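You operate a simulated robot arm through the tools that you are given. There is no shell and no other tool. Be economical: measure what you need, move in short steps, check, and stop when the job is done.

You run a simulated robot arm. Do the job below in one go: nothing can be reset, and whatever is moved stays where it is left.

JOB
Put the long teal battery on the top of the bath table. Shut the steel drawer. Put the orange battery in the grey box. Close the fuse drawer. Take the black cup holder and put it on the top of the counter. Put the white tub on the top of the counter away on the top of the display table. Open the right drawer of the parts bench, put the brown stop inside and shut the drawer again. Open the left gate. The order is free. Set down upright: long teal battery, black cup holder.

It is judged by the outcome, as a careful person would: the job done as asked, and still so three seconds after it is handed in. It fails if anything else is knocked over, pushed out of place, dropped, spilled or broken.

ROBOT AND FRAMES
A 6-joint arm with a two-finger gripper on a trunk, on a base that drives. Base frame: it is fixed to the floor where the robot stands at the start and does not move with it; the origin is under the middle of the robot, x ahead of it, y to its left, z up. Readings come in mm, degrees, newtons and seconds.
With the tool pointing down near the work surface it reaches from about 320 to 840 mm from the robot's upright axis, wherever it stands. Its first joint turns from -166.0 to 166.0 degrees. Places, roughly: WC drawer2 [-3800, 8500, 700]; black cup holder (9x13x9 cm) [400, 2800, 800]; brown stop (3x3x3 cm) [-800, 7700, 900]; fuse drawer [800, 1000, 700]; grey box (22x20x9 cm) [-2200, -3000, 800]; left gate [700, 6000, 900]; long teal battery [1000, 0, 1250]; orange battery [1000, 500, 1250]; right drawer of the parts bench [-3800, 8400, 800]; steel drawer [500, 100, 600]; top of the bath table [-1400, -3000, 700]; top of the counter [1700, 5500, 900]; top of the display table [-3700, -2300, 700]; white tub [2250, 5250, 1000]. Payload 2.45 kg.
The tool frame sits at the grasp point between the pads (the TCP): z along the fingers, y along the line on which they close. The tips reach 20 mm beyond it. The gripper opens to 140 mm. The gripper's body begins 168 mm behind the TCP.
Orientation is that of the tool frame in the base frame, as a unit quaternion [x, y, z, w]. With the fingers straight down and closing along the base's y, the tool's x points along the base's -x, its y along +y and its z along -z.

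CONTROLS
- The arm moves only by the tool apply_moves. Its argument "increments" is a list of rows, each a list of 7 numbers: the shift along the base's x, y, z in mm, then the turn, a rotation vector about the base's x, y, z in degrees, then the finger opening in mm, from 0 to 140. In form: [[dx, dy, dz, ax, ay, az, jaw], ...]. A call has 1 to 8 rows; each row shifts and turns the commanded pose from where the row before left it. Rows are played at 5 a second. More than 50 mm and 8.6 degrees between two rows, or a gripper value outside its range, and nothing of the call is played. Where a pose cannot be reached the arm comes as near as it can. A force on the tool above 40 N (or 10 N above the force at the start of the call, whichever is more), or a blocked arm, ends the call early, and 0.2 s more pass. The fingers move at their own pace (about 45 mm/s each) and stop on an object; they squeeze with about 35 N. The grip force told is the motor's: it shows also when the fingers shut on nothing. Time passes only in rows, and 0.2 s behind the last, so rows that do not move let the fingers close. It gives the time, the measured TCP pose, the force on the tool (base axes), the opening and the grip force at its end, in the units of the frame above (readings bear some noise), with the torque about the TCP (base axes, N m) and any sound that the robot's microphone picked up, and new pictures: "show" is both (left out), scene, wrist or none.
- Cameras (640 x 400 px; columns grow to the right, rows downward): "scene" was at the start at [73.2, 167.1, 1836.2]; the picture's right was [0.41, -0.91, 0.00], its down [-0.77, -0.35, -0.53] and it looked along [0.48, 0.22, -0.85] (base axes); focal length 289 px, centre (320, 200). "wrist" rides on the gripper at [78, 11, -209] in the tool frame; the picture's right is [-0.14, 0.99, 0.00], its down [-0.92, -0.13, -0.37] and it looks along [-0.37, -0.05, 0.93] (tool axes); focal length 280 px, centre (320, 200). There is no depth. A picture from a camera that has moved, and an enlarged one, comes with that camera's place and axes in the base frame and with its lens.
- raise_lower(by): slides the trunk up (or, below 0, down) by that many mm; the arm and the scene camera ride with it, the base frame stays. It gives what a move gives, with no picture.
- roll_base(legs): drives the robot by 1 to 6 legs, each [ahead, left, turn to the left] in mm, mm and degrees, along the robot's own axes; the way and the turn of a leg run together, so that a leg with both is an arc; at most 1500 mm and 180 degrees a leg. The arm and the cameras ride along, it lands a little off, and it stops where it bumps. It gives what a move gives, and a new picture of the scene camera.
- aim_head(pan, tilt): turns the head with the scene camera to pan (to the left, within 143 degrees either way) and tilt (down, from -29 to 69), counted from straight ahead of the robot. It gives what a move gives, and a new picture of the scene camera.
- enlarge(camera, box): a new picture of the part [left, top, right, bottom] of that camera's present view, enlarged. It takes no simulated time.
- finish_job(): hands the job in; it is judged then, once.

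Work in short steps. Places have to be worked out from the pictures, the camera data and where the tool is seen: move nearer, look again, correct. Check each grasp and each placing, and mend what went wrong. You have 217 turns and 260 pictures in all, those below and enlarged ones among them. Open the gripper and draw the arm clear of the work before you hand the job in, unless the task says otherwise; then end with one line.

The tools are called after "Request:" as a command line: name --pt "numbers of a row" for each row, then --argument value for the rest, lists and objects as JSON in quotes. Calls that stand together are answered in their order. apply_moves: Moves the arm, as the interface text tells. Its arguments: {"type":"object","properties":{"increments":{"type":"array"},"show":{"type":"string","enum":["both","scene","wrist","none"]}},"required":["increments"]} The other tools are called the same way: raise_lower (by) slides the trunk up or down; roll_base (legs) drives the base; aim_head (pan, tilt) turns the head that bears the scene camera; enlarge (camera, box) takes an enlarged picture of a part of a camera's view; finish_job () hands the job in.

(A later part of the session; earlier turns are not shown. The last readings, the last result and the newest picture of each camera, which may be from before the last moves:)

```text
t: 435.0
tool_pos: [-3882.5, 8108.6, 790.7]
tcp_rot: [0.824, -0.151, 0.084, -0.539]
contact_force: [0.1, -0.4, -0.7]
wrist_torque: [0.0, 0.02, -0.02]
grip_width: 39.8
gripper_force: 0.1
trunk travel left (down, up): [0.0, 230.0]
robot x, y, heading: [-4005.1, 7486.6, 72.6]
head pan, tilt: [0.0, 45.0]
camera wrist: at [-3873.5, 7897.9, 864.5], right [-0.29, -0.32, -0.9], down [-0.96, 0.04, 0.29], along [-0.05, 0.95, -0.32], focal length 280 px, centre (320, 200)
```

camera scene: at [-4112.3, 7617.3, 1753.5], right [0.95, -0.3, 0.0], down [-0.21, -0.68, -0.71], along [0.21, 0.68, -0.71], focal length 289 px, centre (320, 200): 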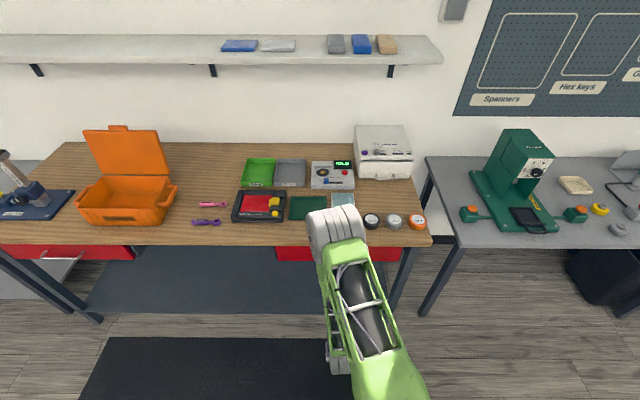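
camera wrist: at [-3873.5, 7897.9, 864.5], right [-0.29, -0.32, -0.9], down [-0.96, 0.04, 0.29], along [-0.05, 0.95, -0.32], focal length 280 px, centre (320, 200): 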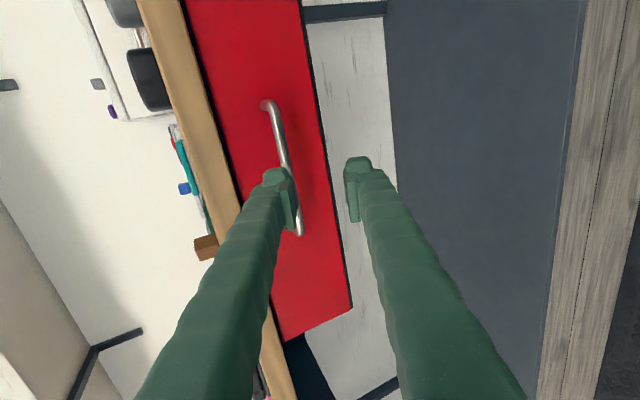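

Bar centre at (−3843, 8208, 792). Advance straight onto it in small rows.

Request:
apply_moves --pt "9.1 22.8 1 0 0 0 40" --pt "9.1 22.8 1 0 0 0 40" --pt "9.1 22.8 1 0 0 0 40" --pt "9.1 22.8 1 0 0 0 40" --show "wrist"

```text
t: 436.0
tool_pos: [-3868.0, 8201.9, 797.2]
tcp_rot: [0.823, -0.154, 0.088, -0.539]
contact_force: [-0.4, -0.8, -0.7]
wrist_torque: [-0.02, -0.01, -0.02]
grip_width: 39.8
gripper_force: 0.1
out of reach, approached as far as the arm can: row 2, 3, 4
trunk travel left (down, up): [0.0, 230.0]
robot x, y, heading: [-4007.5, 7485.8, 72.8]
head pan, tilt: [0.0, 45.0]
camera wrist: at [-3862.0, 7992.1, 869.8], right [-0.29, -0.32, -0.9], down [-0.96, 0.05, 0.28], along [-0.04, 0.95, -0.32], focal length 280 px, centre (320, 200)
```

wrist: 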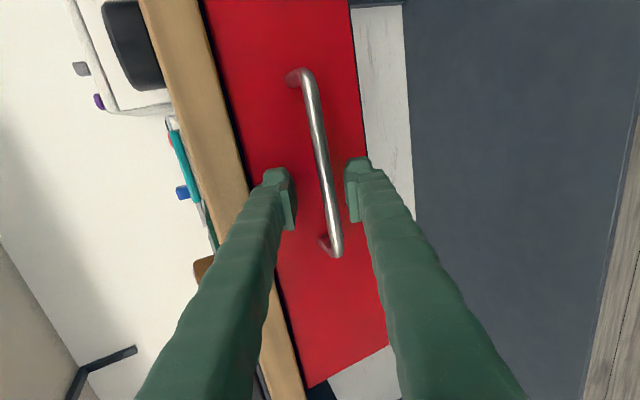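

The bar is between the fingers. Close on it.

Request:
apply_moves --pt "0 0 0 0 0 0 0" --pt "0 0 0 0 0 0 0" --pt "0 0 0 0 0 0 0" --show "wrist"

```text
t: 436.8
tool_pos: [-3868.6, 8201.0, 790.4]
tcp_rot: [0.826, -0.155, 0.088, -0.534]
contact_force: [-3.3, -3.3, -32.2]
wrist_torque: [-0.32, -0.53, 0.24]
grip_width: 10.9
gripper_force: 31.6
trunk travel left (down, up): [0.0, 230.0]
robot x, y, heading: [-4003.5, 7484.6, 72.7]
head pan, tilt: [0.0, 45.0]
camera wrist: at [-3862.5, 7990.9, 866.7], right [-0.29, -0.33, -0.9], down [-0.96, 0.05, 0.29], along [-0.05, 0.94, -0.33], focal length 280 px, centre (320, 200)
```

wrist: 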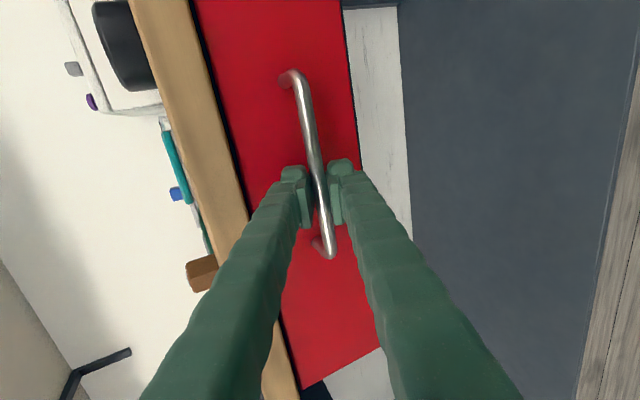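

Gripped (10.9 mm). I relieve the vertical load and pull the drawer by backing the base.

Request:
apply_moves --pt "0 0 -6 0 0 0 0" --show "none"

Request:
roll_base --legs '[[-100, 0, 0], [-90, 0, 0]]'

Request:
apply_moves --pt "0 0 0 0 0 0 0" --show "wrist"

```text
t: 437.2
tool_pos: [-3870.0, 8200.6, 791.3]
tcp_rot: [0.824, -0.154, 0.088, -0.539]
contact_force: [-1.2, -10.9, -15.0]
wrist_torque: [-0.35, -0.77, 0.43]
grip_width: 9.6
gripper_force: 37.0
trunk travel left (down, up): [0.0, 230.0]
robot x, y, heading: [-4005.1, 7490.0, 72.8]
head pan, tilt: [0.0, 45.0]
```

```text
t: 439.0
tool_pos: [-3926.6, 8023.3, 789.4]
tcp_rot: [0.823, -0.154, 0.089, -0.539]
contact_force: [-3.5, 0.4, -12.4]
wrist_torque: [-0.28, -0.73, 0.55]
grip_width: 9.1
gripper_force: 36.4
trunk travel left (down, up): [0.0, 230.0]
robot x, y, heading: [-4063.7, 7309.3, 72.4]
head pan, tilt: [0.0, 45.0]
camera scene: at [-4168.8, 7438.8, 1753.3], right [0.95, -0.3, 0.0], down [-0.21, -0.68, -0.71], along [0.21, 0.67, -0.71], focal length 289 px, centre (320, 200)
```

scene: 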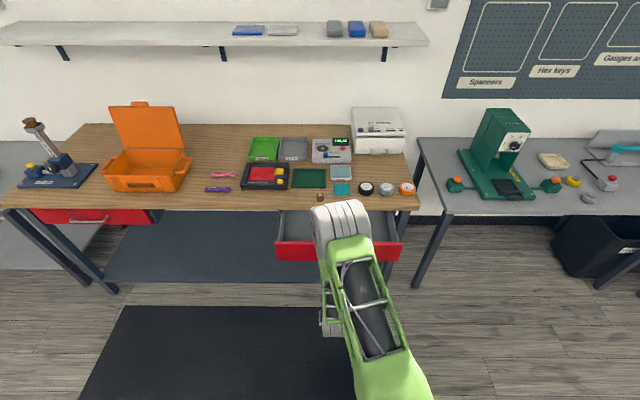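

```text
t: 439.4
tool_pos: [-3926.9, 8021.3, 789.4]
tcp_rot: [0.823, -0.152, 0.087, -0.54]
contact_force: [-0.3, 1.3, -2.9]
wrist_torque: [-0.27, -0.89, 0.54]
grip_width: 9.4
gripper_force: 36.6
trunk travel left (down, up): [0.0, 230.0]
robot x, y, heading: [-4063.6, 7308.8, 72.4]
head pan, tilt: [0.0, 45.0]
camera wrist: at [-3919.5, 7811.7, 863.7], right [-0.28, -0.32, -0.9], down [-0.96, 0.05, 0.28], along [-0.05, 0.95, -0.32], focal length 280 px, centre (320, 200)
```

wrist: 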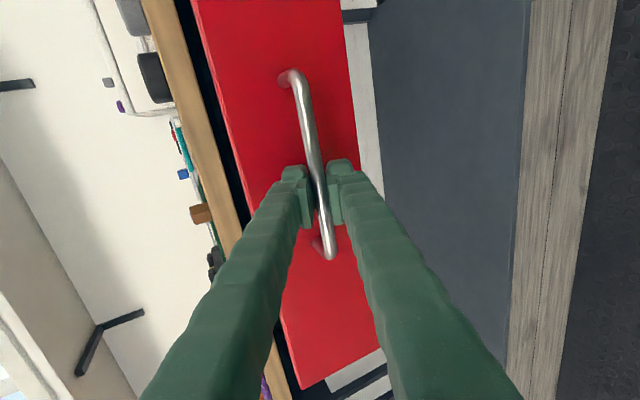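

Drawer is open ~185 mm. Release, back the base 50 mm, then raise the arm.

Request:
apply_moves --pt "0 0 0 0 0 0 44" --pt "0 0 0 0 0 0 44" --pt "0 0 0 0 0 0 44" --show "none"

Request:
roll_base --legs '[[-55, 0, 0]]'

Request:
raise_lower --by 200

Request:
apply_moves --pt "0 0 45 0 0 0 44" --pt "0 0 45 0 0 0 44" --show "wrist"

```text
t: 440.2
tool_pos: [-3925.3, 8021.3, 790.5]
tcp_rot: [0.823, -0.154, 0.088, -0.54]
contact_force: [0.2, 0.8, -0.4]
wrist_torque: [0.01, -0.02, -0.02]
grip_width: 44.0
gripper_force: 0.0
trunk travel left (down, up): [0.0, 230.0]
robot x, y, heading: [-4061.7, 7309.5, 72.8]
head pan, tilt: [0.0, 45.0]
```

```text
t: 441.2
tool_pos: [-3942.2, 7968.9, 789.7]
tcp_rot: [0.823, -0.151, 0.087, -0.54]
contact_force: [0.4, -0.6, 0.1]
wrist_torque: [-0.03, -0.03, -0.02]
grip_width: 43.9
gripper_force: 0.1
trunk travel left (down, up): [0.0, 230.0]
robot x, y, heading: [-4082.9, 7252.8, 72.4]
head pan, tilt: [0.0, 45.0]
camera scene: at [-4185.5, 7383.2, 1753.5], right [0.95, -0.3, 0.0], down [-0.21, -0.67, -0.71], along [0.21, 0.68, -0.71], focal length 289 px, centre (320, 200)
```

scene: 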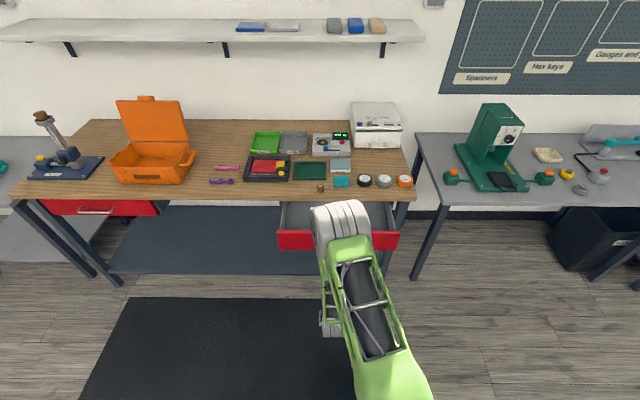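

```text
t: 443.3
tool_pos: [-3943.3, 7968.9, 988.8]
tcp_rot: [0.824, -0.152, 0.087, -0.539]
contact_force: [-0.4, -0.2, 0.6]
wrist_torque: [0.03, 0.02, -0.02]
grip_width: 44.1
gripper_force: 0.1
trunk travel left (down, up): [-200.0, 30.0]
robot x, y, heading: [-4079.2, 7257.6, 72.7]
head pan, tilt: [0.0, 45.0]
```

```text
t: 443.9
tool_pos: [-3942.3, 7966.4, 1082.3]
tcp_rot: [0.823, -0.152, 0.088, -0.54]
contact_force: [-0.1, -0.4, 0.4]
wrist_torque: [0.01, 0.01, -0.04]
grip_width: 44.1
gripper_force: 0.1
trunk travel left (down, up): [-200.0, 30.0]
robot x, y, heading: [-4079.5, 7257.2, 72.9]
head pan, tilt: [0.0, 45.0]
camera wrist: at [-3936.0, 7756.5, 1155.9], right [-0.28, -0.32, -0.9], down [-0.96, 0.05, 0.28], along [-0.05, 0.95, -0.32], focal length 280 px, centre (320, 200)
```

wrist: 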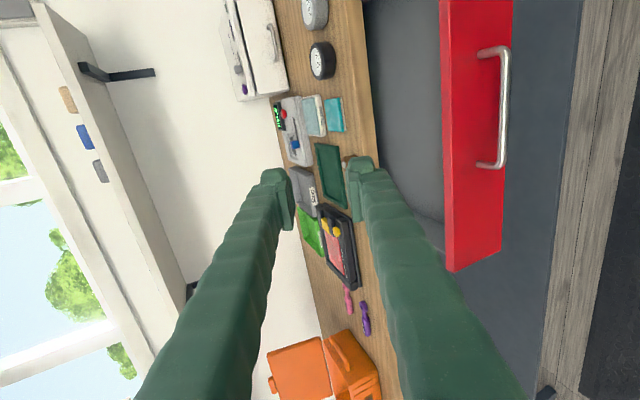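

Restore the normal roll/35° pitch posture, then drive back toward the bench.

Request:
apply_moves --pt "0 0 10 -7.5 2.36 0 60" --pt "0 0 10 -7.5 2.36 0 60" --pt "0 0 10 -7.5 2.36 0 60" --pt "0 0 10 -7.5 2.36 0 60" --pt "0 0 0 1.41 4.48 -6.7 60" --pt "0 0 0 1.41 4.48 -6.7 60" --pt "0 0 0 1.41 4.48 -6.7 60" --pt "0 0 0 1.41 4.48 -6.7 60" --show "none"

Request:
apply_moves --pt "0 0 0 1.41 4.48 -6.7 60" --pt "0 0 0 1.41 4.48 -6.7 60" --pt "0 0 0 1.41 4.48 -6.7 60" --pt "0 0 0 1.41 4.48 -6.7 60" --pt "0 0 0 1.41 4.48 -6.7 60" --pt "0 0 0 1.41 4.48 -6.7 60" --pt "0 0 0 1.41 4.48 -6.7 60" --show "none"

Request:
roll_base --legs '[[340, 0, 0]]'

Request:
apply_moves --pt "0 0 0 0 0 0 60" --show "wrist"

```text
t: 445.7
tool_pos: [-3942.4, 7968.8, 1120.2]
tcp_rot: [0.856, -0.427, -0.032, -0.289]
contact_force: [-0.6, 0.2, -0.7]
wrist_torque: [0.03, 0.0, 0.01]
grip_width: 60.2
gripper_force: 0.1
trunk travel left (down, up): [-200.0, 30.0]
robot x, y, heading: [-4079.1, 7257.2, 72.7]
head pan, tilt: [0.0, 45.0]
```

```text
t: 447.3
tool_pos: [-3943.8, 7968.7, 1121.0]
tcp_rot: [-0.551, 0.785, 0.174, 0.224]
contact_force: [1.1, 0.5, -0.5]
wrist_torque: [0.0, 0.01, 0.0]
grip_width: 60.0
gripper_force: 0.0
trunk travel left (down, up): [-200.0, 30.0]
robot x, y, heading: [-4084.8, 7257.7, 72.9]
head pan, tilt: [0.0, 45.0]
```

```text
t: 449.5
tool_pos: [-3844.9, 8285.5, 1121.2]
tcp_rot: [-0.552, 0.784, 0.174, 0.224]
contact_force: [0.4, 0.5, -0.1]
wrist_torque: [-0.04, 0.05, -0.01]
grip_width: 60.1
gripper_force: 0.0
trunk travel left (down, up): [-200.0, 30.0]
robot x, y, heading: [-3980.3, 7573.6, 72.5]
head pan, tilt: [0.0, 45.0]
camera scene: at [-4086.7, 7700.8, 1953.4], right [0.95, -0.3, 0.0], down [-0.21, -0.68, -0.71], along [0.21, 0.67, -0.71], focal length 289 px, centre (320, 200)
```

scene: 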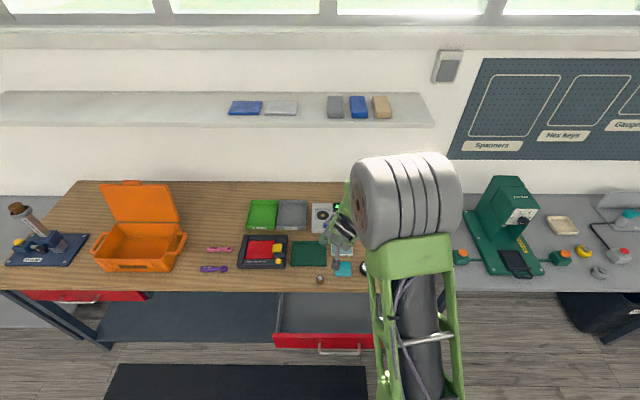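

```text
t: 449.9
tool_pos: [-3845.3, 8285.2, 1121.8]
tcp_rot: [-0.553, 0.784, 0.173, 0.224]
contact_force: [-0.4, 0.4, -0.3]
wrist_torque: [0.0, 0.0, -0.01]
grip_width: 60.2
gripper_force: 0.1
trunk travel left (down, up): [-200.0, 30.0]
robot x, y, heading: [-3979.9, 7573.7, 72.9]
head pan, tilt: [0.0, 45.0]
camera wrist: at [-3911.5, 8118.5, 1254.8], right [-0.9, 0.43, 0.1], down [0.33, 0.49, 0.81], along [0.3, 0.75, -0.58], focal length 280 px, centre (320, 200)
```

wrist: 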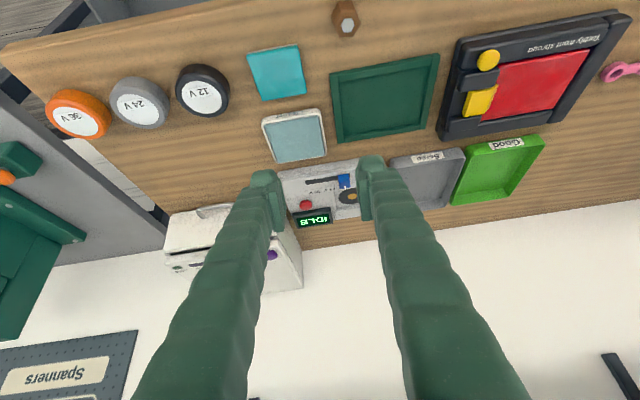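

Request:
apply_moves --pt "-18.8 -13 -37 0 0 0 60" --pt "-18.8 -13 -37 0 0 0 60" --pt "-18.8 -13 -37 0 0 0 60" --pt "-18.8 -13 -37 0 0 0 60" --show "wrist"

```text
t: 450.9
tool_pos: [-3923.4, 8245.2, 978.3]
tcp_rot: [-0.554, 0.785, 0.161, 0.228]
contact_force: [0.0, 0.3, -0.2]
wrist_torque: [-0.02, -0.02, -0.01]
grip_width: 59.9
gripper_force: 0.1
out of reach, approached as far as the arm can: row 4
trunk travel left (down, up): [-200.0, 30.0]
robot x, y, heading: [-3979.0, 7568.6, 72.5]
head pan, tilt: [0.0, 45.0]
camera wrist: at [-3993.0, 8081.9, 1113.7], right [-0.89, 0.44, 0.08], down [0.32, 0.5, 0.8], along [0.32, 0.74, -0.59], focal length 280 px, centre (320, 200)
```

wrist: 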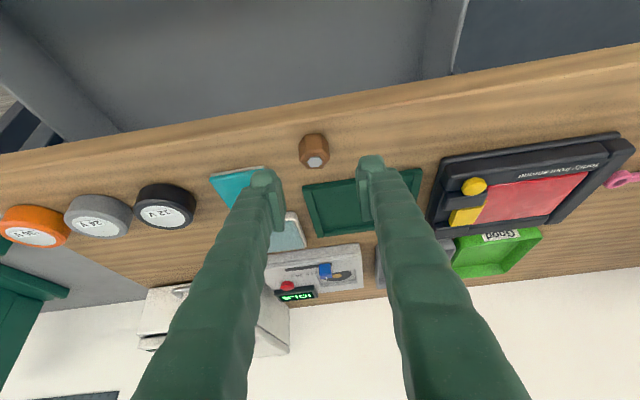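

Lift, lower the trunk for better reach, and come back.

Request:
apply_moves --pt "0 0 48 0 0 0 60" --pt "0 0 48 0 0 0 60" --show "none"

Request:
raise_lower --by -120

Request:
apply_moves --pt "1 -3 5 0 0 0 60" --show "wrist"

```text
t: 451.5
tool_pos: [-3923.1, 8245.6, 1076.3]
tcp_rot: [-0.552, 0.784, 0.175, 0.224]
contact_force: [-0.1, -0.6, 0.4]
wrist_torque: [0.04, 0.02, -0.04]
grip_width: 60.1
gripper_force: 0.0
trunk travel left (down, up): [-200.0, 30.0]
robot x, y, heading: [-3978.0, 7571.0, 72.8]
head pan, tilt: [0.0, 45.0]
```

```text
t: 453.0
tool_pos: [-3922.8, 8245.0, 956.9]
tcp_rot: [-0.552, 0.783, 0.174, 0.225]
contact_force: [0.3, 0.7, 0.0]
wrist_torque: [0.01, 0.05, -0.03]
grip_width: 60.2
gripper_force: 0.1
trunk travel left (down, up): [-80.0, 150.0]
robot x, y, heading: [-3983.0, 7573.3, 72.7]
head pan, tilt: [0.0, 45.0]
```

```text
t: 453.4
tool_pos: [-3922.1, 8243.1, 960.5]
tcp_rot: [-0.553, 0.784, 0.173, 0.224]
contact_force: [-0.2, 0.2, 0.6]
wrist_torque: [-0.04, -0.03, -0.01]
grip_width: 59.8
gripper_force: 0.1
trunk travel left (down, up): [-80.0, 150.0]
robot x, y, heading: [-3983.8, 7572.8, 72.8]
head pan, tilt: [0.0, 45.0]
camera wrist: at [-3988.6, 8077.2, 1094.8], right [-0.9, 0.43, 0.1], down [0.33, 0.49, 0.81], along [0.3, 0.75, -0.58], focal length 280 px, centre (320, 200)
```

wrist: 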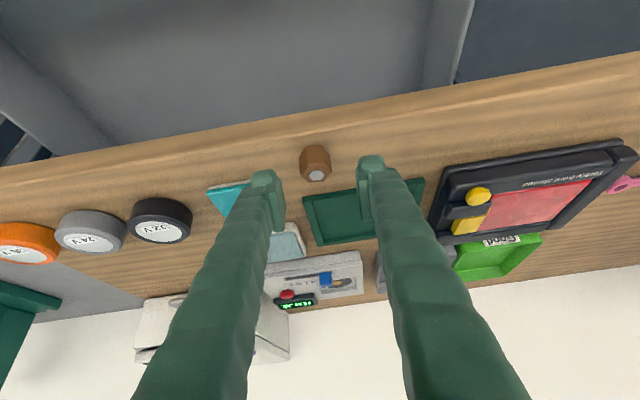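

Request:
apply_moves --pt "4 12 -26 0 0 0 60" --pt "6 16 -25 0 0 0 60" --pt "0 0 0 0 0 0 0" --pt "0 0 0 0 0 0 0" --pt "0 0 0 0 0 0 0" --pt "-5 -15 30 0 0 0 0" --pt "-8 -25 35 0 0 0 0" --show "wrist"

```text
t: 455.0
tool_pos: [-3924.3, 8228.8, 974.2]
tcp_rot: [-0.552, 0.784, 0.174, 0.224]
contact_force: [0.3, 0.0, 0.5]
wrist_torque: [0.05, -0.03, 0.01]
grip_width: 27.9
gripper_force: 35.2
trunk travel left (down, up): [-80.0, 150.0]
robot x, y, heading: [-3985.1, 7572.2, 72.9]
head pan, tilt: [0.0, 45.0]
camera wrist: at [-3991.3, 8062.7, 1108.7], right [-0.9, 0.43, 0.1], down [0.33, 0.49, 0.81], along [0.3, 0.76, -0.58], focal length 280 px, centre (320, 200)
```

wrist: 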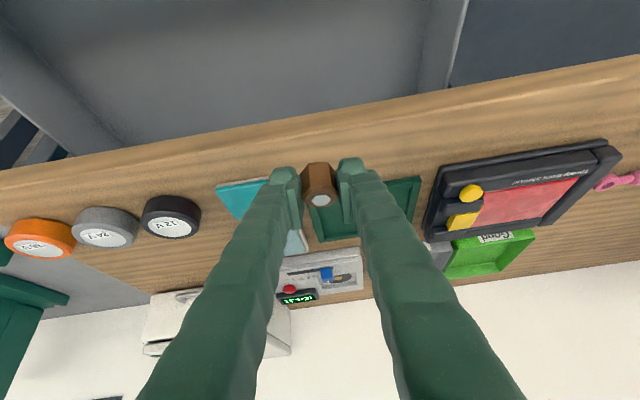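

Stop picked up again. Untilt the tool and move over the open drawer.

Request:
apply_moves --pt "9.4 -18 10 -6.7 2.1 0 0" --pt "9.4 -18 10 -6.7 2.1 0 0" --pt "9.4 -18 5 -6.7 2.1 0 0" --pt "9.4 -18 0 -6.7 2.1 0 0" --pt "9.4 -18 0 -6.0 1.9 0 0" --show "wrist"

```text
t: 456.2
tool_pos: [-3869.8, 8167.8, 986.8]
tcp_rot: [-0.571, 0.816, 0.025, 0.081]
contact_force: [0.2, 0.0, -0.3]
wrist_torque: [-0.01, -0.02, -0.01]
grip_width: 28.1
gripper_force: 34.8
out of reach, approached as far as the arm can: row 1, 2, 3, 4
trunk travel left (down, up): [-80.0, 150.0]
robot x, y, heading: [-3979.1, 7572.7, 72.8]
head pan, tilt: [0.0, 45.0]
camera wrist: at [-3928.5, 8072.8, 1180.4], right [-0.88, 0.47, -0.03], down [0.39, 0.76, 0.52], along [0.27, 0.44, -0.86], focal length 280 px, centre (320, 200)
```

wrist: 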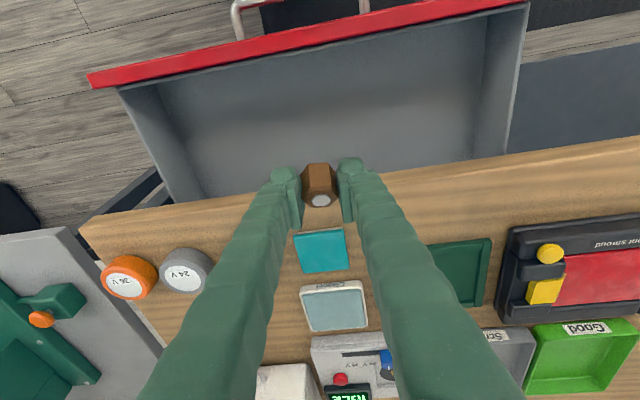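

Request:
apply_moves --pt "-13 -41 0 -8 2.5 0 0" --pt "0 0 -45 0 0 0 0" --pt "0 0 -45 0 0 0 0" --show "wrist"

```text
t: 457.0
tool_pos: [-3884.4, 8128.7, 894.7]
tcp_rot: [-0.575, 0.818, -0.02, 0.023]
contact_force: [-0.7, -0.4, -0.7]
wrist_torque: [-0.03, 0.03, -0.04]
grip_width: 28.2
gripper_force: 35.1
trunk travel left (down, up): [-80.0, 150.0]
robot x, y, heading: [-3982.7, 7571.5, 72.7]
head pan, tilt: [0.0, 45.0]
camera wrist: at [-3935.9, 8060.8, 1102.6], right [-0.88, 0.46, -0.06], down [0.41, 0.83, 0.39], along [0.23, 0.32, -0.92], focal length 280 px, centre (320, 200)
```

wrist: 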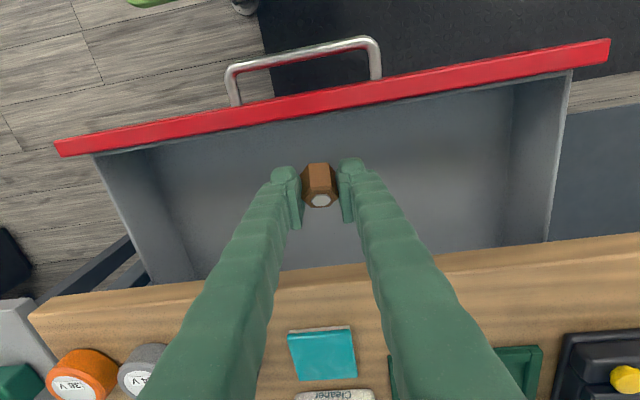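

Request:
apply_moves --pt "0 0 -40 0 0 0 0" --pt "0 0 -30 0 0 0 0" --pt "0 0 -15 0 0 0 0" --pt "0 0 -10 0 0 0 0" --pt "0 0 -8 0 0 0 0" --pt "0 0 -8 0 0 0 0" --show "wrist"

```text
t: 458.4
tool_pos: [-3884.9, 8128.6, 783.8]
tcp_rot: [-0.576, 0.817, -0.02, 0.023]
contact_force: [-0.2, -0.5, -0.3]
wrist_torque: [0.02, -0.01, 0.01]
grip_width: 27.8
gripper_force: 35.4
trunk travel left (down, up): [-80.0, 150.0]
robot x, y, heading: [-3982.4, 7572.0, 72.7]
head pan, tilt: [0.0, 45.0]
camera wrist: at [-3934.5, 8061.3, 992.0], right [-0.88, 0.46, -0.06], down [0.41, 0.83, 0.39], along [0.23, 0.32, -0.92], focal length 280 px, centre (320, 200)
```

wrist: 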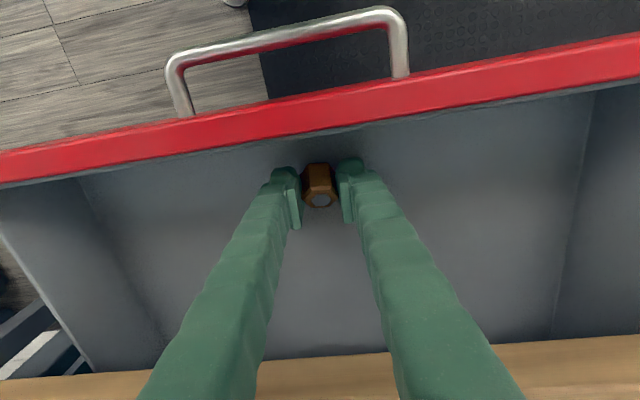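

Request:
apply_moves --pt "0 0 -8 0 0 0 0" --pt "0 0 -6 0 0 0 0" --pt "0 0 -6 0 0 0 0" --pt "0 0 -6 0 0 0 0" --pt "0 0 -6 0 0 0 0" --pt "0 0 -6 0 0 0 0" --show "none"

```text
t: 459.3
tool_pos: [-3883.6, 8132.6, 770.2]
tcp_rot: [-0.575, 0.818, -0.016, 0.027]
contact_force: [2.3, -0.7, 23.4]
wrist_torque: [0.0, -0.12, 0.0]
grip_width: 28.0
gripper_force: 34.6
trunk travel left (down, up): [-80.0, 150.0]
robot x, y, heading: [-3981.5, 7573.9, 72.6]
head pan, tilt: [0.0, 45.0]
stopped in row 4: the force on the tool passed its limit at 45 N (the readings are from after the stop); the commanded pose is now the measured one
```

Bottom reached. Release and rise.

Request:
apply_moves --pt "0 0 2 0 0 0 50" --pt "0 0 0 0 0 0 60" --pt "0 0 30 0 0 0 60" --pt "0 0 45 0 0 0 60" --pt "0 0 48 0 0 0 60" --pt "0 0 48 0 0 0 60" --show "wrist"

```text
t: 460.7
tool_pos: [-3884.9, 8130.6, 938.6]
tcp_rot: [-0.574, 0.818, -0.018, 0.025]
contact_force: [0.1, 0.1, 0.2]
wrist_torque: [0.04, -0.01, -0.01]
grip_width: 59.9
gripper_force: 0.0
trunk travel left (down, up): [-80.0, 150.0]
robot x, y, heading: [-3984.0, 7572.1, 72.8]
head pan, tilt: [0.0, 45.0]
camera wrist: at [-3935.5, 8062.1, 1146.9], right [-0.88, 0.46, -0.05], down [0.41, 0.82, 0.39], along [0.23, 0.33, -0.92], focal length 280 px, centre (320, 200)
```

wrist: 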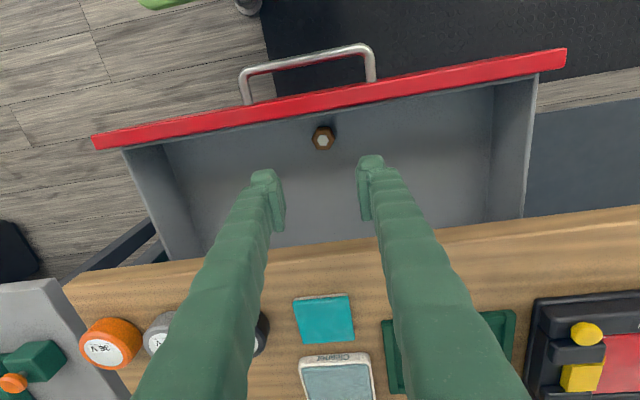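

The stop lies in the drawer. Now shut it: back the base 150, pitch the tool 35° and push the handle bar with closed fingers.

Request:
apply_moves --pt "0 0 45 0 0 0 0" --pt "0 0 20 0 0 0 0" --show "none"

Request:
roll_base --legs '[[-160, 0, 0]]'

Request:
apply_moves --pt "0 -5 -35 6.7 -2.1 0 0" --pt "0 -5 -35 6.7 -2.1 0 0" --pt "0 -5 -35 6.7 -2.1 0 0" --pt "0 0 -35 6.7 -2.1 0 0" --pt "0 0 -35 6.7 -2.1 0 0" --show "wrist"

```text
t: 461.3
tool_pos: [-3882.8, 8131.8, 1004.0]
tcp_rot: [-0.574, 0.818, -0.018, 0.026]
contact_force: [-0.5, -0.5, 0.0]
wrist_torque: [0.07, -0.04, -0.01]
grip_width: 7.6
gripper_force: 0.1
trunk travel left (down, up): [-80.0, 150.0]
robot x, y, heading: [-3981.1, 7570.2, 72.9]
head pan, tilt: [0.0, 45.0]
```

```text
t: 462.7
tool_pos: [-3932.0, 7979.3, 1004.9]
tcp_rot: [-0.574, 0.818, -0.017, 0.025]
contact_force: [0.2, 0.6, 0.0]
wrist_torque: [0.03, -0.02, -0.01]
grip_width: 0.0
gripper_force: 29.1
trunk travel left (down, up): [-80.0, 150.0]
robot x, y, heading: [-4028.0, 7421.0, 72.4]
head pan, tilt: [0.0, 45.0]
camera scene: at [-4134.8, 7546.4, 1833.6], right [0.95, -0.3, 0.0], down [-0.21, -0.67, -0.71], along [0.21, 0.68, -0.71], focal length 289 px, centre (320, 200)
```

scene: 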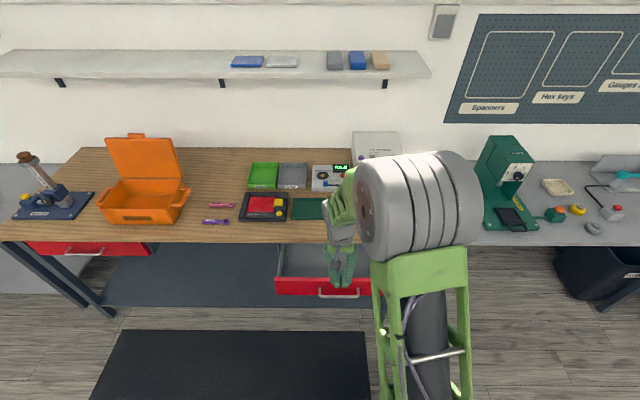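

```text
t: 464.1
tool_pos: [-3874.0, 7948.1, 876.3]
tcp_rot: [-0.483, 0.832, 0.078, 0.26]
contact_force: [0.0, 0.6, 0.0]
wrist_torque: [0.02, 0.05, 0.0]
grip_width: 0.0
gripper_force: 29.7
out of reach, approached as far as the arm can: row 2, 3, 4, 5
trunk travel left (down, up): [-80.0, 150.0]
robot x, y, heading: [-4032.1, 7425.2, 72.5]
head pan, tilt: [0.0, 45.0]
stopped in row 5: the arm was blocked; the commanded pose is now the measured one
camera wrist: at [-3989.5, 7815.8, 1014.1], right [-0.78, 0.62, -0.05], down [0.34, 0.5, 0.8], along [0.52, 0.61, -0.6], focal length 280 px, centre (320, 200)
```

wrist: 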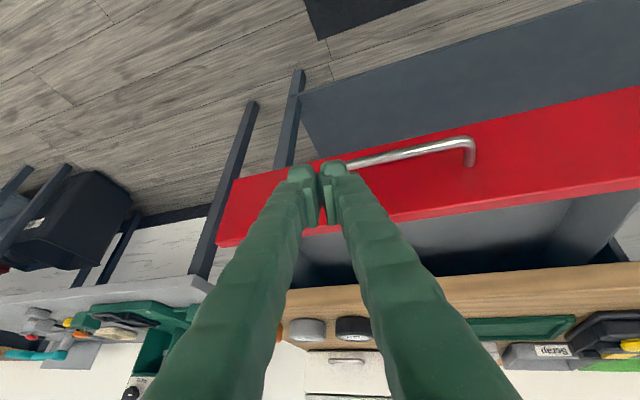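

The arm hit a limit; I lower the trunk 80 mm instead and look again.

Request:
raise_lower --by -80

Request:
apply_moves --pt "-8 2 -8 0 0 4 0" --pt "-8 2 -8 0 0 4 0" --pt "-8 2 -8 0 0 4 0" --show "wrist"

```text
t: 465.3
tool_pos: [-3874.0, 7949.7, 795.1]
tcp_rot: [-0.484, 0.832, 0.078, 0.26]
contact_force: [0.7, 0.4, 0.0]
wrist_torque: [0.0, 0.02, 0.04]
grip_width: 0.3
gripper_force: 29.6
trunk travel left (down, up): [0.0, 230.0]
robot x, y, heading: [-4031.7, 7420.2, 73.0]
head pan, tilt: [0.0, 45.0]
```

```text
t: 466.1
tool_pos: [-3899.4, 7955.6, 771.8]
tcp_rot: [-0.568, 0.777, 0.105, 0.251]
contact_force: [-0.6, 0.1, 0.0]
wrist_torque: [0.0, -0.02, -0.02]
grip_width: 0.0
gripper_force: 29.4
trunk travel left (down, up): [0.0, 230.0]
robot x, y, heading: [-4028.1, 7422.5, 72.8]
head pan, tilt: [0.0, 45.0]
camera wrist: at [-3984.5, 7801.6, 910.2], right [-0.89, 0.44, -0.05], down [0.23, 0.56, 0.8], along [0.38, 0.7, -0.6], focal length 280 px, centre (320, 200)
```

wrist: 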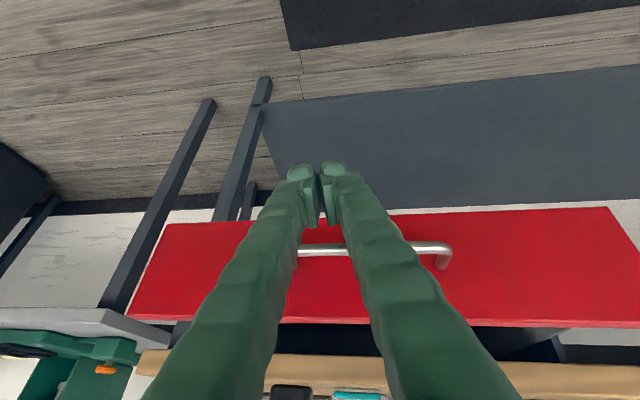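

Fingers are in front of the handle bar. Push along +s.

Request:
apply_moves --pt "7.5 24 0 0 0 0 0" --pt "7.5 24 0 0 0 0 0" --pt "7.5 24 0 0 0 0 0" --pt "7.5 24 0 0 0 0 0" --pt "7.5 24 0 0 0 0 0" --pt "7.5 24 0 0 0 0 0" --show "wrist"

```text
t: 467.5
tool_pos: [-3851.9, 8101.0, 772.9]
tcp_rot: [-0.567, 0.777, 0.104, 0.253]
contact_force: [0.8, 0.1, -0.9]
wrist_torque: [0.01, -0.01, 0.01]
grip_width: 0.2
gripper_force: 29.3
trunk travel left (down, up): [0.0, 230.0]
robot x, y, heading: [-4028.8, 7419.4, 72.7]
head pan, tilt: [0.0, 45.0]
camera wrist: at [-3937.3, 7947.5, 911.1], right [-0.89, 0.44, -0.05], down [0.23, 0.56, 0.8], along [0.38, 0.7, -0.6], focal length 280 px, centre (320, 200)
```

wrist: 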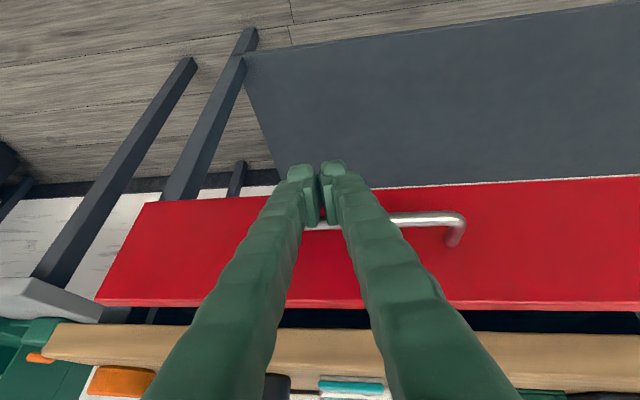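

Request:
apply_moves --pt "7.5 24 0 0 0 0 0" --pt "7.5 24 0 0 0 0 0" --pt "6 19 0 0 0 0 0" --pt "5 15 0 0 0 0 0" --pt "5 15 0 0 0 0 0" --pt "5 15 0 0 0 0 0" --show "wrist"

```text
t: 468.6
tool_pos: [-3828.8, 8179.7, 763.7]
tcp_rot: [-0.569, 0.779, 0.099, 0.242]
contact_force: [-1.2, -0.6, -0.7]
wrist_torque: [0.11, -0.07, -0.01]
grip_width: 0.0
gripper_force: 29.4
trunk travel left (down, up): [0.0, 230.0]
robot x, y, heading: [-4026.9, 7419.3, 72.8]
head pan, tilt: [0.0, 45.0]
stopped in row 5: the force on the tool passed its limit at 75 N (the readings are from after the stop); the commanded pose is now the measured one
camera wrist: at [-3911.6, 8028.8, 905.1], right [-0.89, 0.44, -0.05], down [0.24, 0.57, 0.79], along [0.38, 0.69, -0.62], focal length 280 px, centre (320, 200)
```

wrist: 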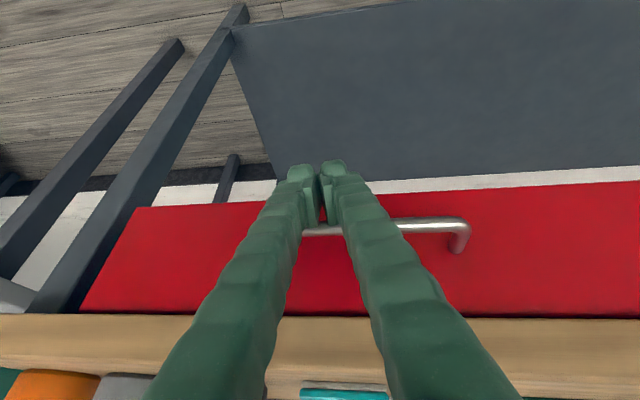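

Shut (firm stop). Back off, rise and restore the tool.

Request:
apply_moves --pt "-12 -38 0 0 0 0 0" --pt "-12 -38 0 0 0 0 0" --pt "-12 -38 0 0 0 0 0" --pt "0 0 45 -6.7 2.1 0 0" --pt "0 0 45 -6.7 2.1 0 0" --pt "0 0 45 -6.7 2.1 0 0" --pt "0 0 45 -6.7 2.1 0 0" --show "none"

Request:
raise_lower --by 230

Request:
apply_moves --pt "0 0 45 0 0 0 60" --pt "0 0 45 0 0 0 60" --pt "0 0 45 0 0 0 60" --show "scene"

```text
t: 470.4
tool_pos: [-3817.4, 8065.0, 942.4]
tcp_rot: [-0.629, 0.768, -0.081, 0.089]
contact_force: [0.7, 0.3, -0.2]
wrist_torque: [0.0, 0.03, -0.01]
grip_width: 0.0
gripper_force: 29.3
out of reach, approached as far as the arm can: row 5
trunk travel left (down, up): [0.0, 230.0]
robot x, y, heading: [-4028.4, 7416.9, 72.8]
head pan, tilt: [0.0, 45.0]
stopped in row 7: the arm was blocked; the commanded pose is now the measured one
```

```text
t: 472.8
tool_pos: [-3818.6, 8066.7, 1170.8]
tcp_rot: [-0.628, 0.769, -0.082, 0.09]
contact_force: [0.1, 0.7, -0.3]
wrist_torque: [-0.01, -0.03, 0.0]
grip_width: 0.0
gripper_force: 29.8
trunk travel left (down, up): [-230.0, 0.0]
robot x, y, heading: [-4027.9, 7419.8, 72.8]
head pan, tilt: [0.0, 45.0]
```

```text
t: 473.6
tool_pos: [-3818.0, 8065.4, 1307.7]
tcp_rot: [-0.628, 0.768, -0.082, 0.09]
contact_force: [-0.1, 0.0, 0.0]
wrist_torque: [0.04, -0.04, 0.02]
grip_width: 60.2
gripper_force: 0.2
trunk travel left (down, up): [-230.0, 0.0]
robot x, y, heading: [-4029.5, 7420.6, 72.9]
head pan, tilt: [0.0, 45.0]
camera scene: at [-4134.7, 7545.8, 1983.6], right [0.95, -0.3, 0.0], down [-0.21, -0.67, -0.71], along [0.21, 0.68, -0.71], focal length 289 px, centre (320, 200)
```

scene: 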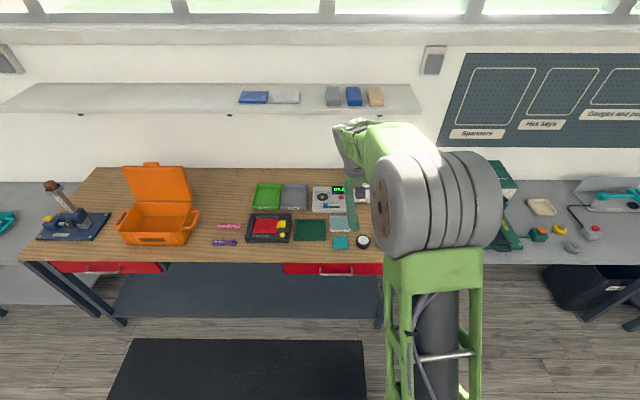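

Drawer is shut with the stop inside. Straighten and retract the tool, then drive back along the corridor toward the counter's front.

Request:
apply_moves --pt "-13.5 -43 0 0.4 7 0 60" --pt "-13.5 -43 0 0.4 7 0 60" --pt "-13.5 -43 0 0 0 0 60" --pt "-13.5 -43 0 0 0 0 60" --show "none"

Request:
roll_base --legs '[[0, 0, -90], [1200, 130, 0], [1200, 0, 0], [1100, 0, 0]]'

Request:
aim_head --pan -35 --tilt 25

```text
t: 474.6
tool_pos: [-3870.8, 7893.5, 1305.8]
tcp_rot: [-0.633, 0.774, 0.002, 0.002]
contact_force: [-0.3, -1.3, 0.6]
wrist_torque: [0.05, 0.01, 0.0]
grip_width: 60.3
gripper_force: 0.1
trunk travel left (down, up): [-230.0, 0.0]
robot x, y, heading: [-4030.2, 7421.7, 72.9]
head pan, tilt: [0.0, 45.0]
```

```text
t: 495.6
tool_pos: [-176.3, 6248.5, 1304.5]
tcp_rot: [0.113, 0.994, 0.001, 0.0]
contact_force: [0.3, 0.2, 0.0]
wrist_torque: [0.02, 0.02, -0.03]
grip_width: 60.1
gripper_force: 0.1
trunk travel left (down, up): [-230.0, 0.0]
robot x, y, heading: [-645.6, 6420.0, -18.8]
head pan, tilt: [0.0, 45.0]
camera scene: at [-514.8, 6521.6, 1983.4], right [-0.32, -0.95, 0.0], down [-0.67, 0.23, -0.71], along [0.67, -0.23, -0.71], focal length 289 px, centre (320, 200)
```

scene: 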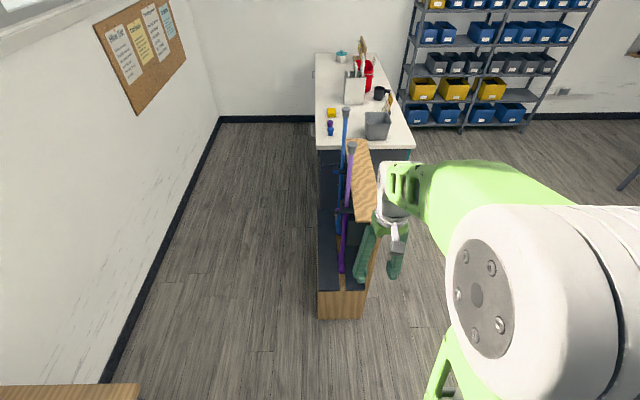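

```text
t: 496.6
tool_pos: [-177.1, 6248.6, 1305.9]
tcp_rot: [0.112, 0.994, 0.0, 0.002]
contact_force: [0.5, 0.3, -0.5]
wrist_torque: [0.0, 0.02, -0.01]
grip_width: 60.5
gripper_force: 0.2
trunk travel left (down, up): [-230.0, 0.0]
robot x, y, heading: [-647.3, 6421.0, -19.0]
head pan, tilt: [-35.0, 25.0]
camera scene: at [-537.8, 6473.7, 2014.0], right [-0.81, -0.59, 0.0], down [-0.25, 0.34, -0.91], along [0.54, -0.73, -0.42], focal length 289 px, centre (320, 200)
```

scene: 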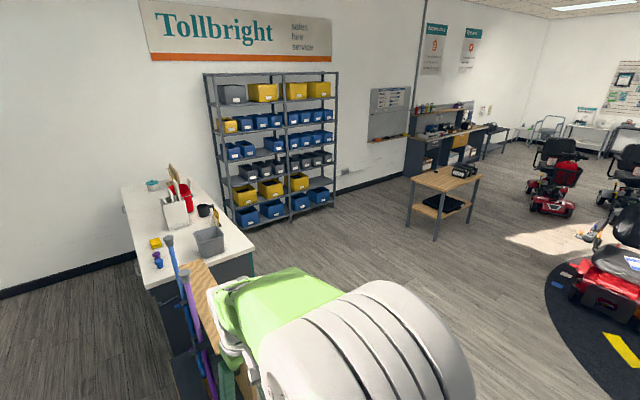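

Path around the counter is clear: sidestep to S≈4900, go east, and face the counter again.

Request:
roll_base --legs '[[0, -1040, 1.5], [1280, 0, 0], [1260, 0, 0], [0, 0, 90]]'

Request:
aim_head --pan 0 --tilt 40

```text
t: 521.8
tool_pos: [1616.5, 5169.5, 1304.7]
tcp_rot: [-0.635, 0.773, 0.002, 0.001]
contact_force: [-0.3, -1.1, 0.3]
wrist_torque: [-0.02, -0.01, -0.02]
grip_width: 59.9
gripper_force: 0.1
trunk travel left (down, up): [-230.0, 0.0]
robot x, y, heading: [1462.2, 4692.3, 73.0]
head pan, tilt: [-35.0, 25.0]
camera scene: at [1403.2, 4799.9, 2014.0], right [0.62, -0.79, 0.0], down [-0.33, -0.26, -0.91], along [0.71, 0.56, -0.42], focal length 289 px, centre (320, 200)
```

scene: 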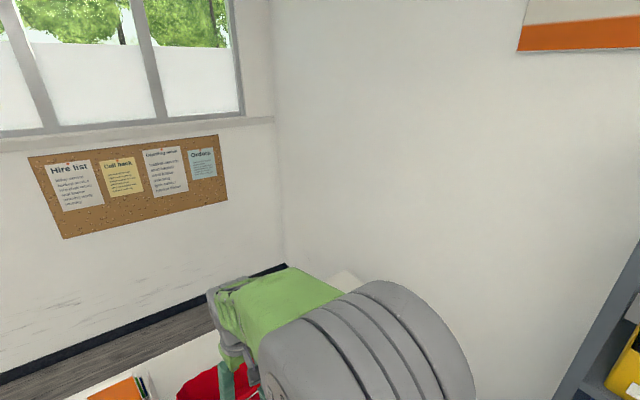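

```text
t: 522.8
tool_pos: [1617.9, 5170.1, 1305.0]
tcp_rot: [-0.634, 0.773, 0.002, 0.001]
contact_force: [0.7, -0.1, -0.6]
wrist_torque: [0.02, -0.04, 0.0]
grip_width: 60.1
gripper_force: 0.1
trunk travel left (down, up): [-230.0, 0.0]
robot x, y, heading: [1461.0, 4694.2, 72.9]
head pan, tilt: [0.0, 40.0]
camera scene: at [1355.7, 4824.4, 1990.7], right [0.96, -0.29, 0.0], down [-0.19, -0.61, -0.77], along [0.22, 0.73, -0.64], focal length 289 px, centre (320, 200)
```

scene: 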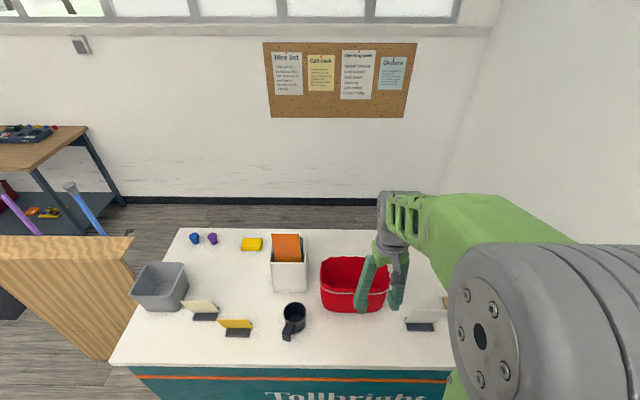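

Move right 340 and ahead 100 so the tub comes within reach (staying clear of the bin shelf).

Request:
roll_base --legs '[[100, 0, -0.4], [0, -340, 0]]'

Request:
aim_head --pan 0 --tilt 50

Request:
apply_moves --pt "0 0 0 0 0 0 132" --show "wrist"

```text
t: 527.1
tool_pos: [1975.3, 5163.0, 1305.4]
tcp_rot: [-0.633, 0.774, 0.002, 0.001]
contact_force: [-0.2, 0.3, 0.7]
wrist_torque: [0.01, 0.03, 0.01]
grip_width: 60.4
gripper_force: 0.0
trunk travel left (down, up): [-230.0, 0.0]
robot x, y, heading: [1816.4, 4687.2, 72.7]
head pan, tilt: [0.0, 40.0]
camera scene: at [1710.7, 4819.1, 1990.7], right [0.95, -0.3, 0.0], down [-0.19, -0.61, -0.77], along [0.23, 0.73, -0.64], focal length 289 px, centre (320, 200)
```

scene: 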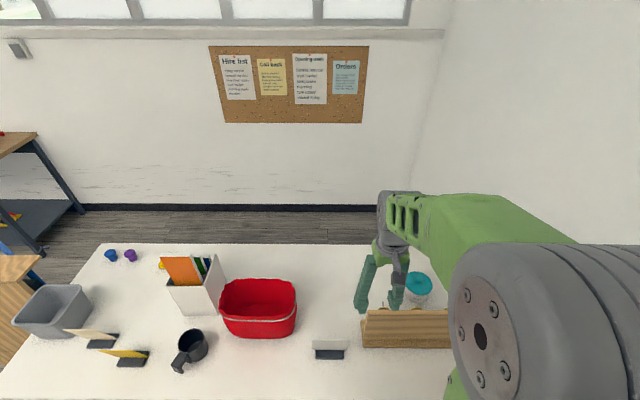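

```text
t: 527.8
tool_pos: [1974.1, 5163.1, 1305.7]
tcp_rot: [-0.632, 0.775, 0.001, 0.001]
contact_force: [-0.2, -0.6, -0.6]
wrist_torque: [-0.01, -0.01, 0.0]
grip_width: 60.1
gripper_force: 0.0
trunk travel left (down, up): [-230.0, 0.0]
robot x, y, heading: [1813.4, 4688.7, 72.6]
head pan, tilt: [0.0, 50.0]
camera scene: at [1707.9, 4811.6, 1976.6], right [0.95, -0.3, 0.0], down [-0.23, -0.73, -0.64], along [0.19, 0.61, -0.77], focal length 289 px, centre (320, 200)
```

scene: 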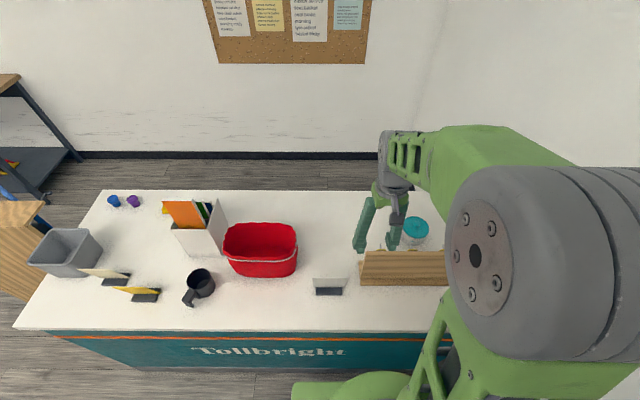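

```text
t: 528.2
tool_pos: [1974.6, 5162.9, 1306.0]
tcp_rot: [-0.633, 0.775, 0.002, 0.0]
contact_force: [0.2, 0.5, 0.6]
wrist_torque: [-0.02, -0.02, -0.02]
grip_width: 94.5
gripper_force: 0.0
trunk travel left (down, up): [-230.0, 0.0]
robot x, y, heading: [1815.6, 4688.1, 72.6]
head pan, tilt: [0.0, 50.0]
camera wrist: at [1947.7, 5089.0, 1515.7], right [-0.94, 0.33, 0.0], down [0.31, 0.88, 0.37], along [0.12, 0.35, -0.93], focal length 280 px, centre (320, 200)
```

wrist: 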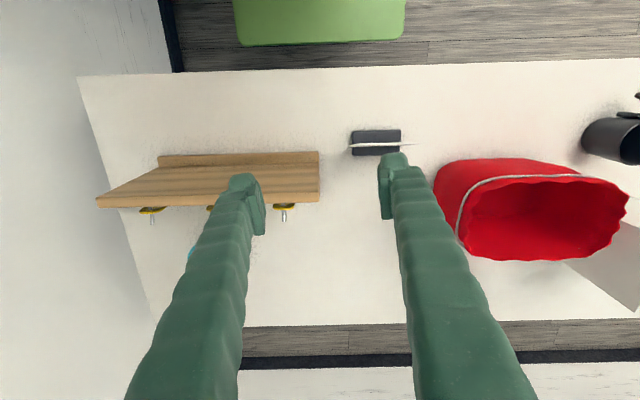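

Tub lid centre ≈ (2284, 5340, 982), ~803 mm from my axis. Move above it with the gripper fully open.

Request:
apply_moves --pt "36 21 -20 0 0 0 140" --pt "36 21 -20 0 0 0 140" --pt "36 21 -20 0 0 0 140" --pt "36 21 -20 0 0 0 140" --pt "36 21 -20 0 0 0 140" --pt "36 21 -20 0 0 0 140" --pt "36 21 -20 0 0 0 140" --pt "36 21 -20 0 0 0 140" --show "wrist"

```text
t: 530.0
tool_pos: [2263.3, 5333.3, 1146.1]
tcp_rot: [-0.632, 0.775, 0.001, 0.001]
contact_force: [0.2, 0.8, 0.1]
wrist_torque: [-0.06, 0.08, 0.02]
grip_width: 139.8
gripper_force: 0.1
trunk travel left (down, up): [-230.0, 0.0]
robot x, y, heading: [1815.3, 4687.9, 72.6]
head pan, tilt: [0.0, 50.0]
camera wrist: at [2237.7, 5258.8, 1356.5], right [-0.94, 0.33, 0.0], down [0.31, 0.88, 0.37], along [0.12, 0.35, -0.93], focal length 280 px, centre (320, 200)
```

wrist: 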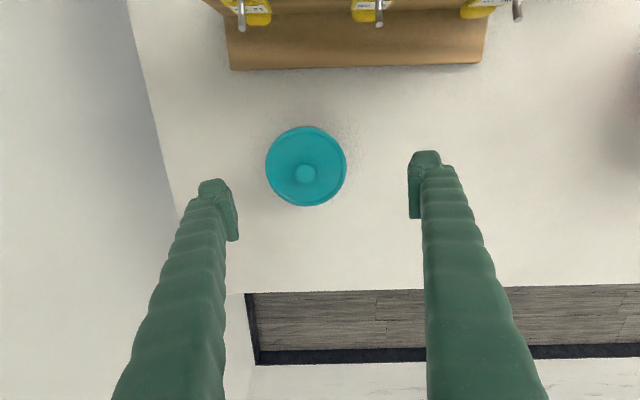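

Request:
apply_moves --pt "26 15 -20 0 0 0 140" --pt "0 0 -45 0 0 0 140" --pt "0 0 -45 0 0 0 140" --show "wrist"

```text
t: 530.8
tool_pos: [2285.3, 5344.7, 1032.7]
tcp_rot: [-0.632, 0.775, 0.002, 0.0]
contact_force: [-0.7, 0.4, 0.6]
wrist_torque: [-0.03, 0.05, 0.02]
grip_width: 140.1
gripper_force: 0.1
trunk travel left (down, up): [-230.0, 0.0]
robot x, y, heading: [1815.5, 4688.2, 72.5]
head pan, tilt: [0.0, 50.0]
camera wrist: at [2259.4, 5271.3, 1243.7], right [-0.94, 0.33, 0.0], down [0.31, 0.88, 0.37], along [0.12, 0.35, -0.93], focal length 280 px, centre (320, 200)
```

wrist: 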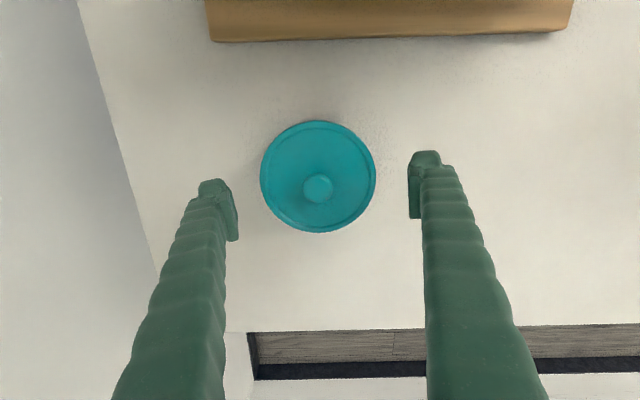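

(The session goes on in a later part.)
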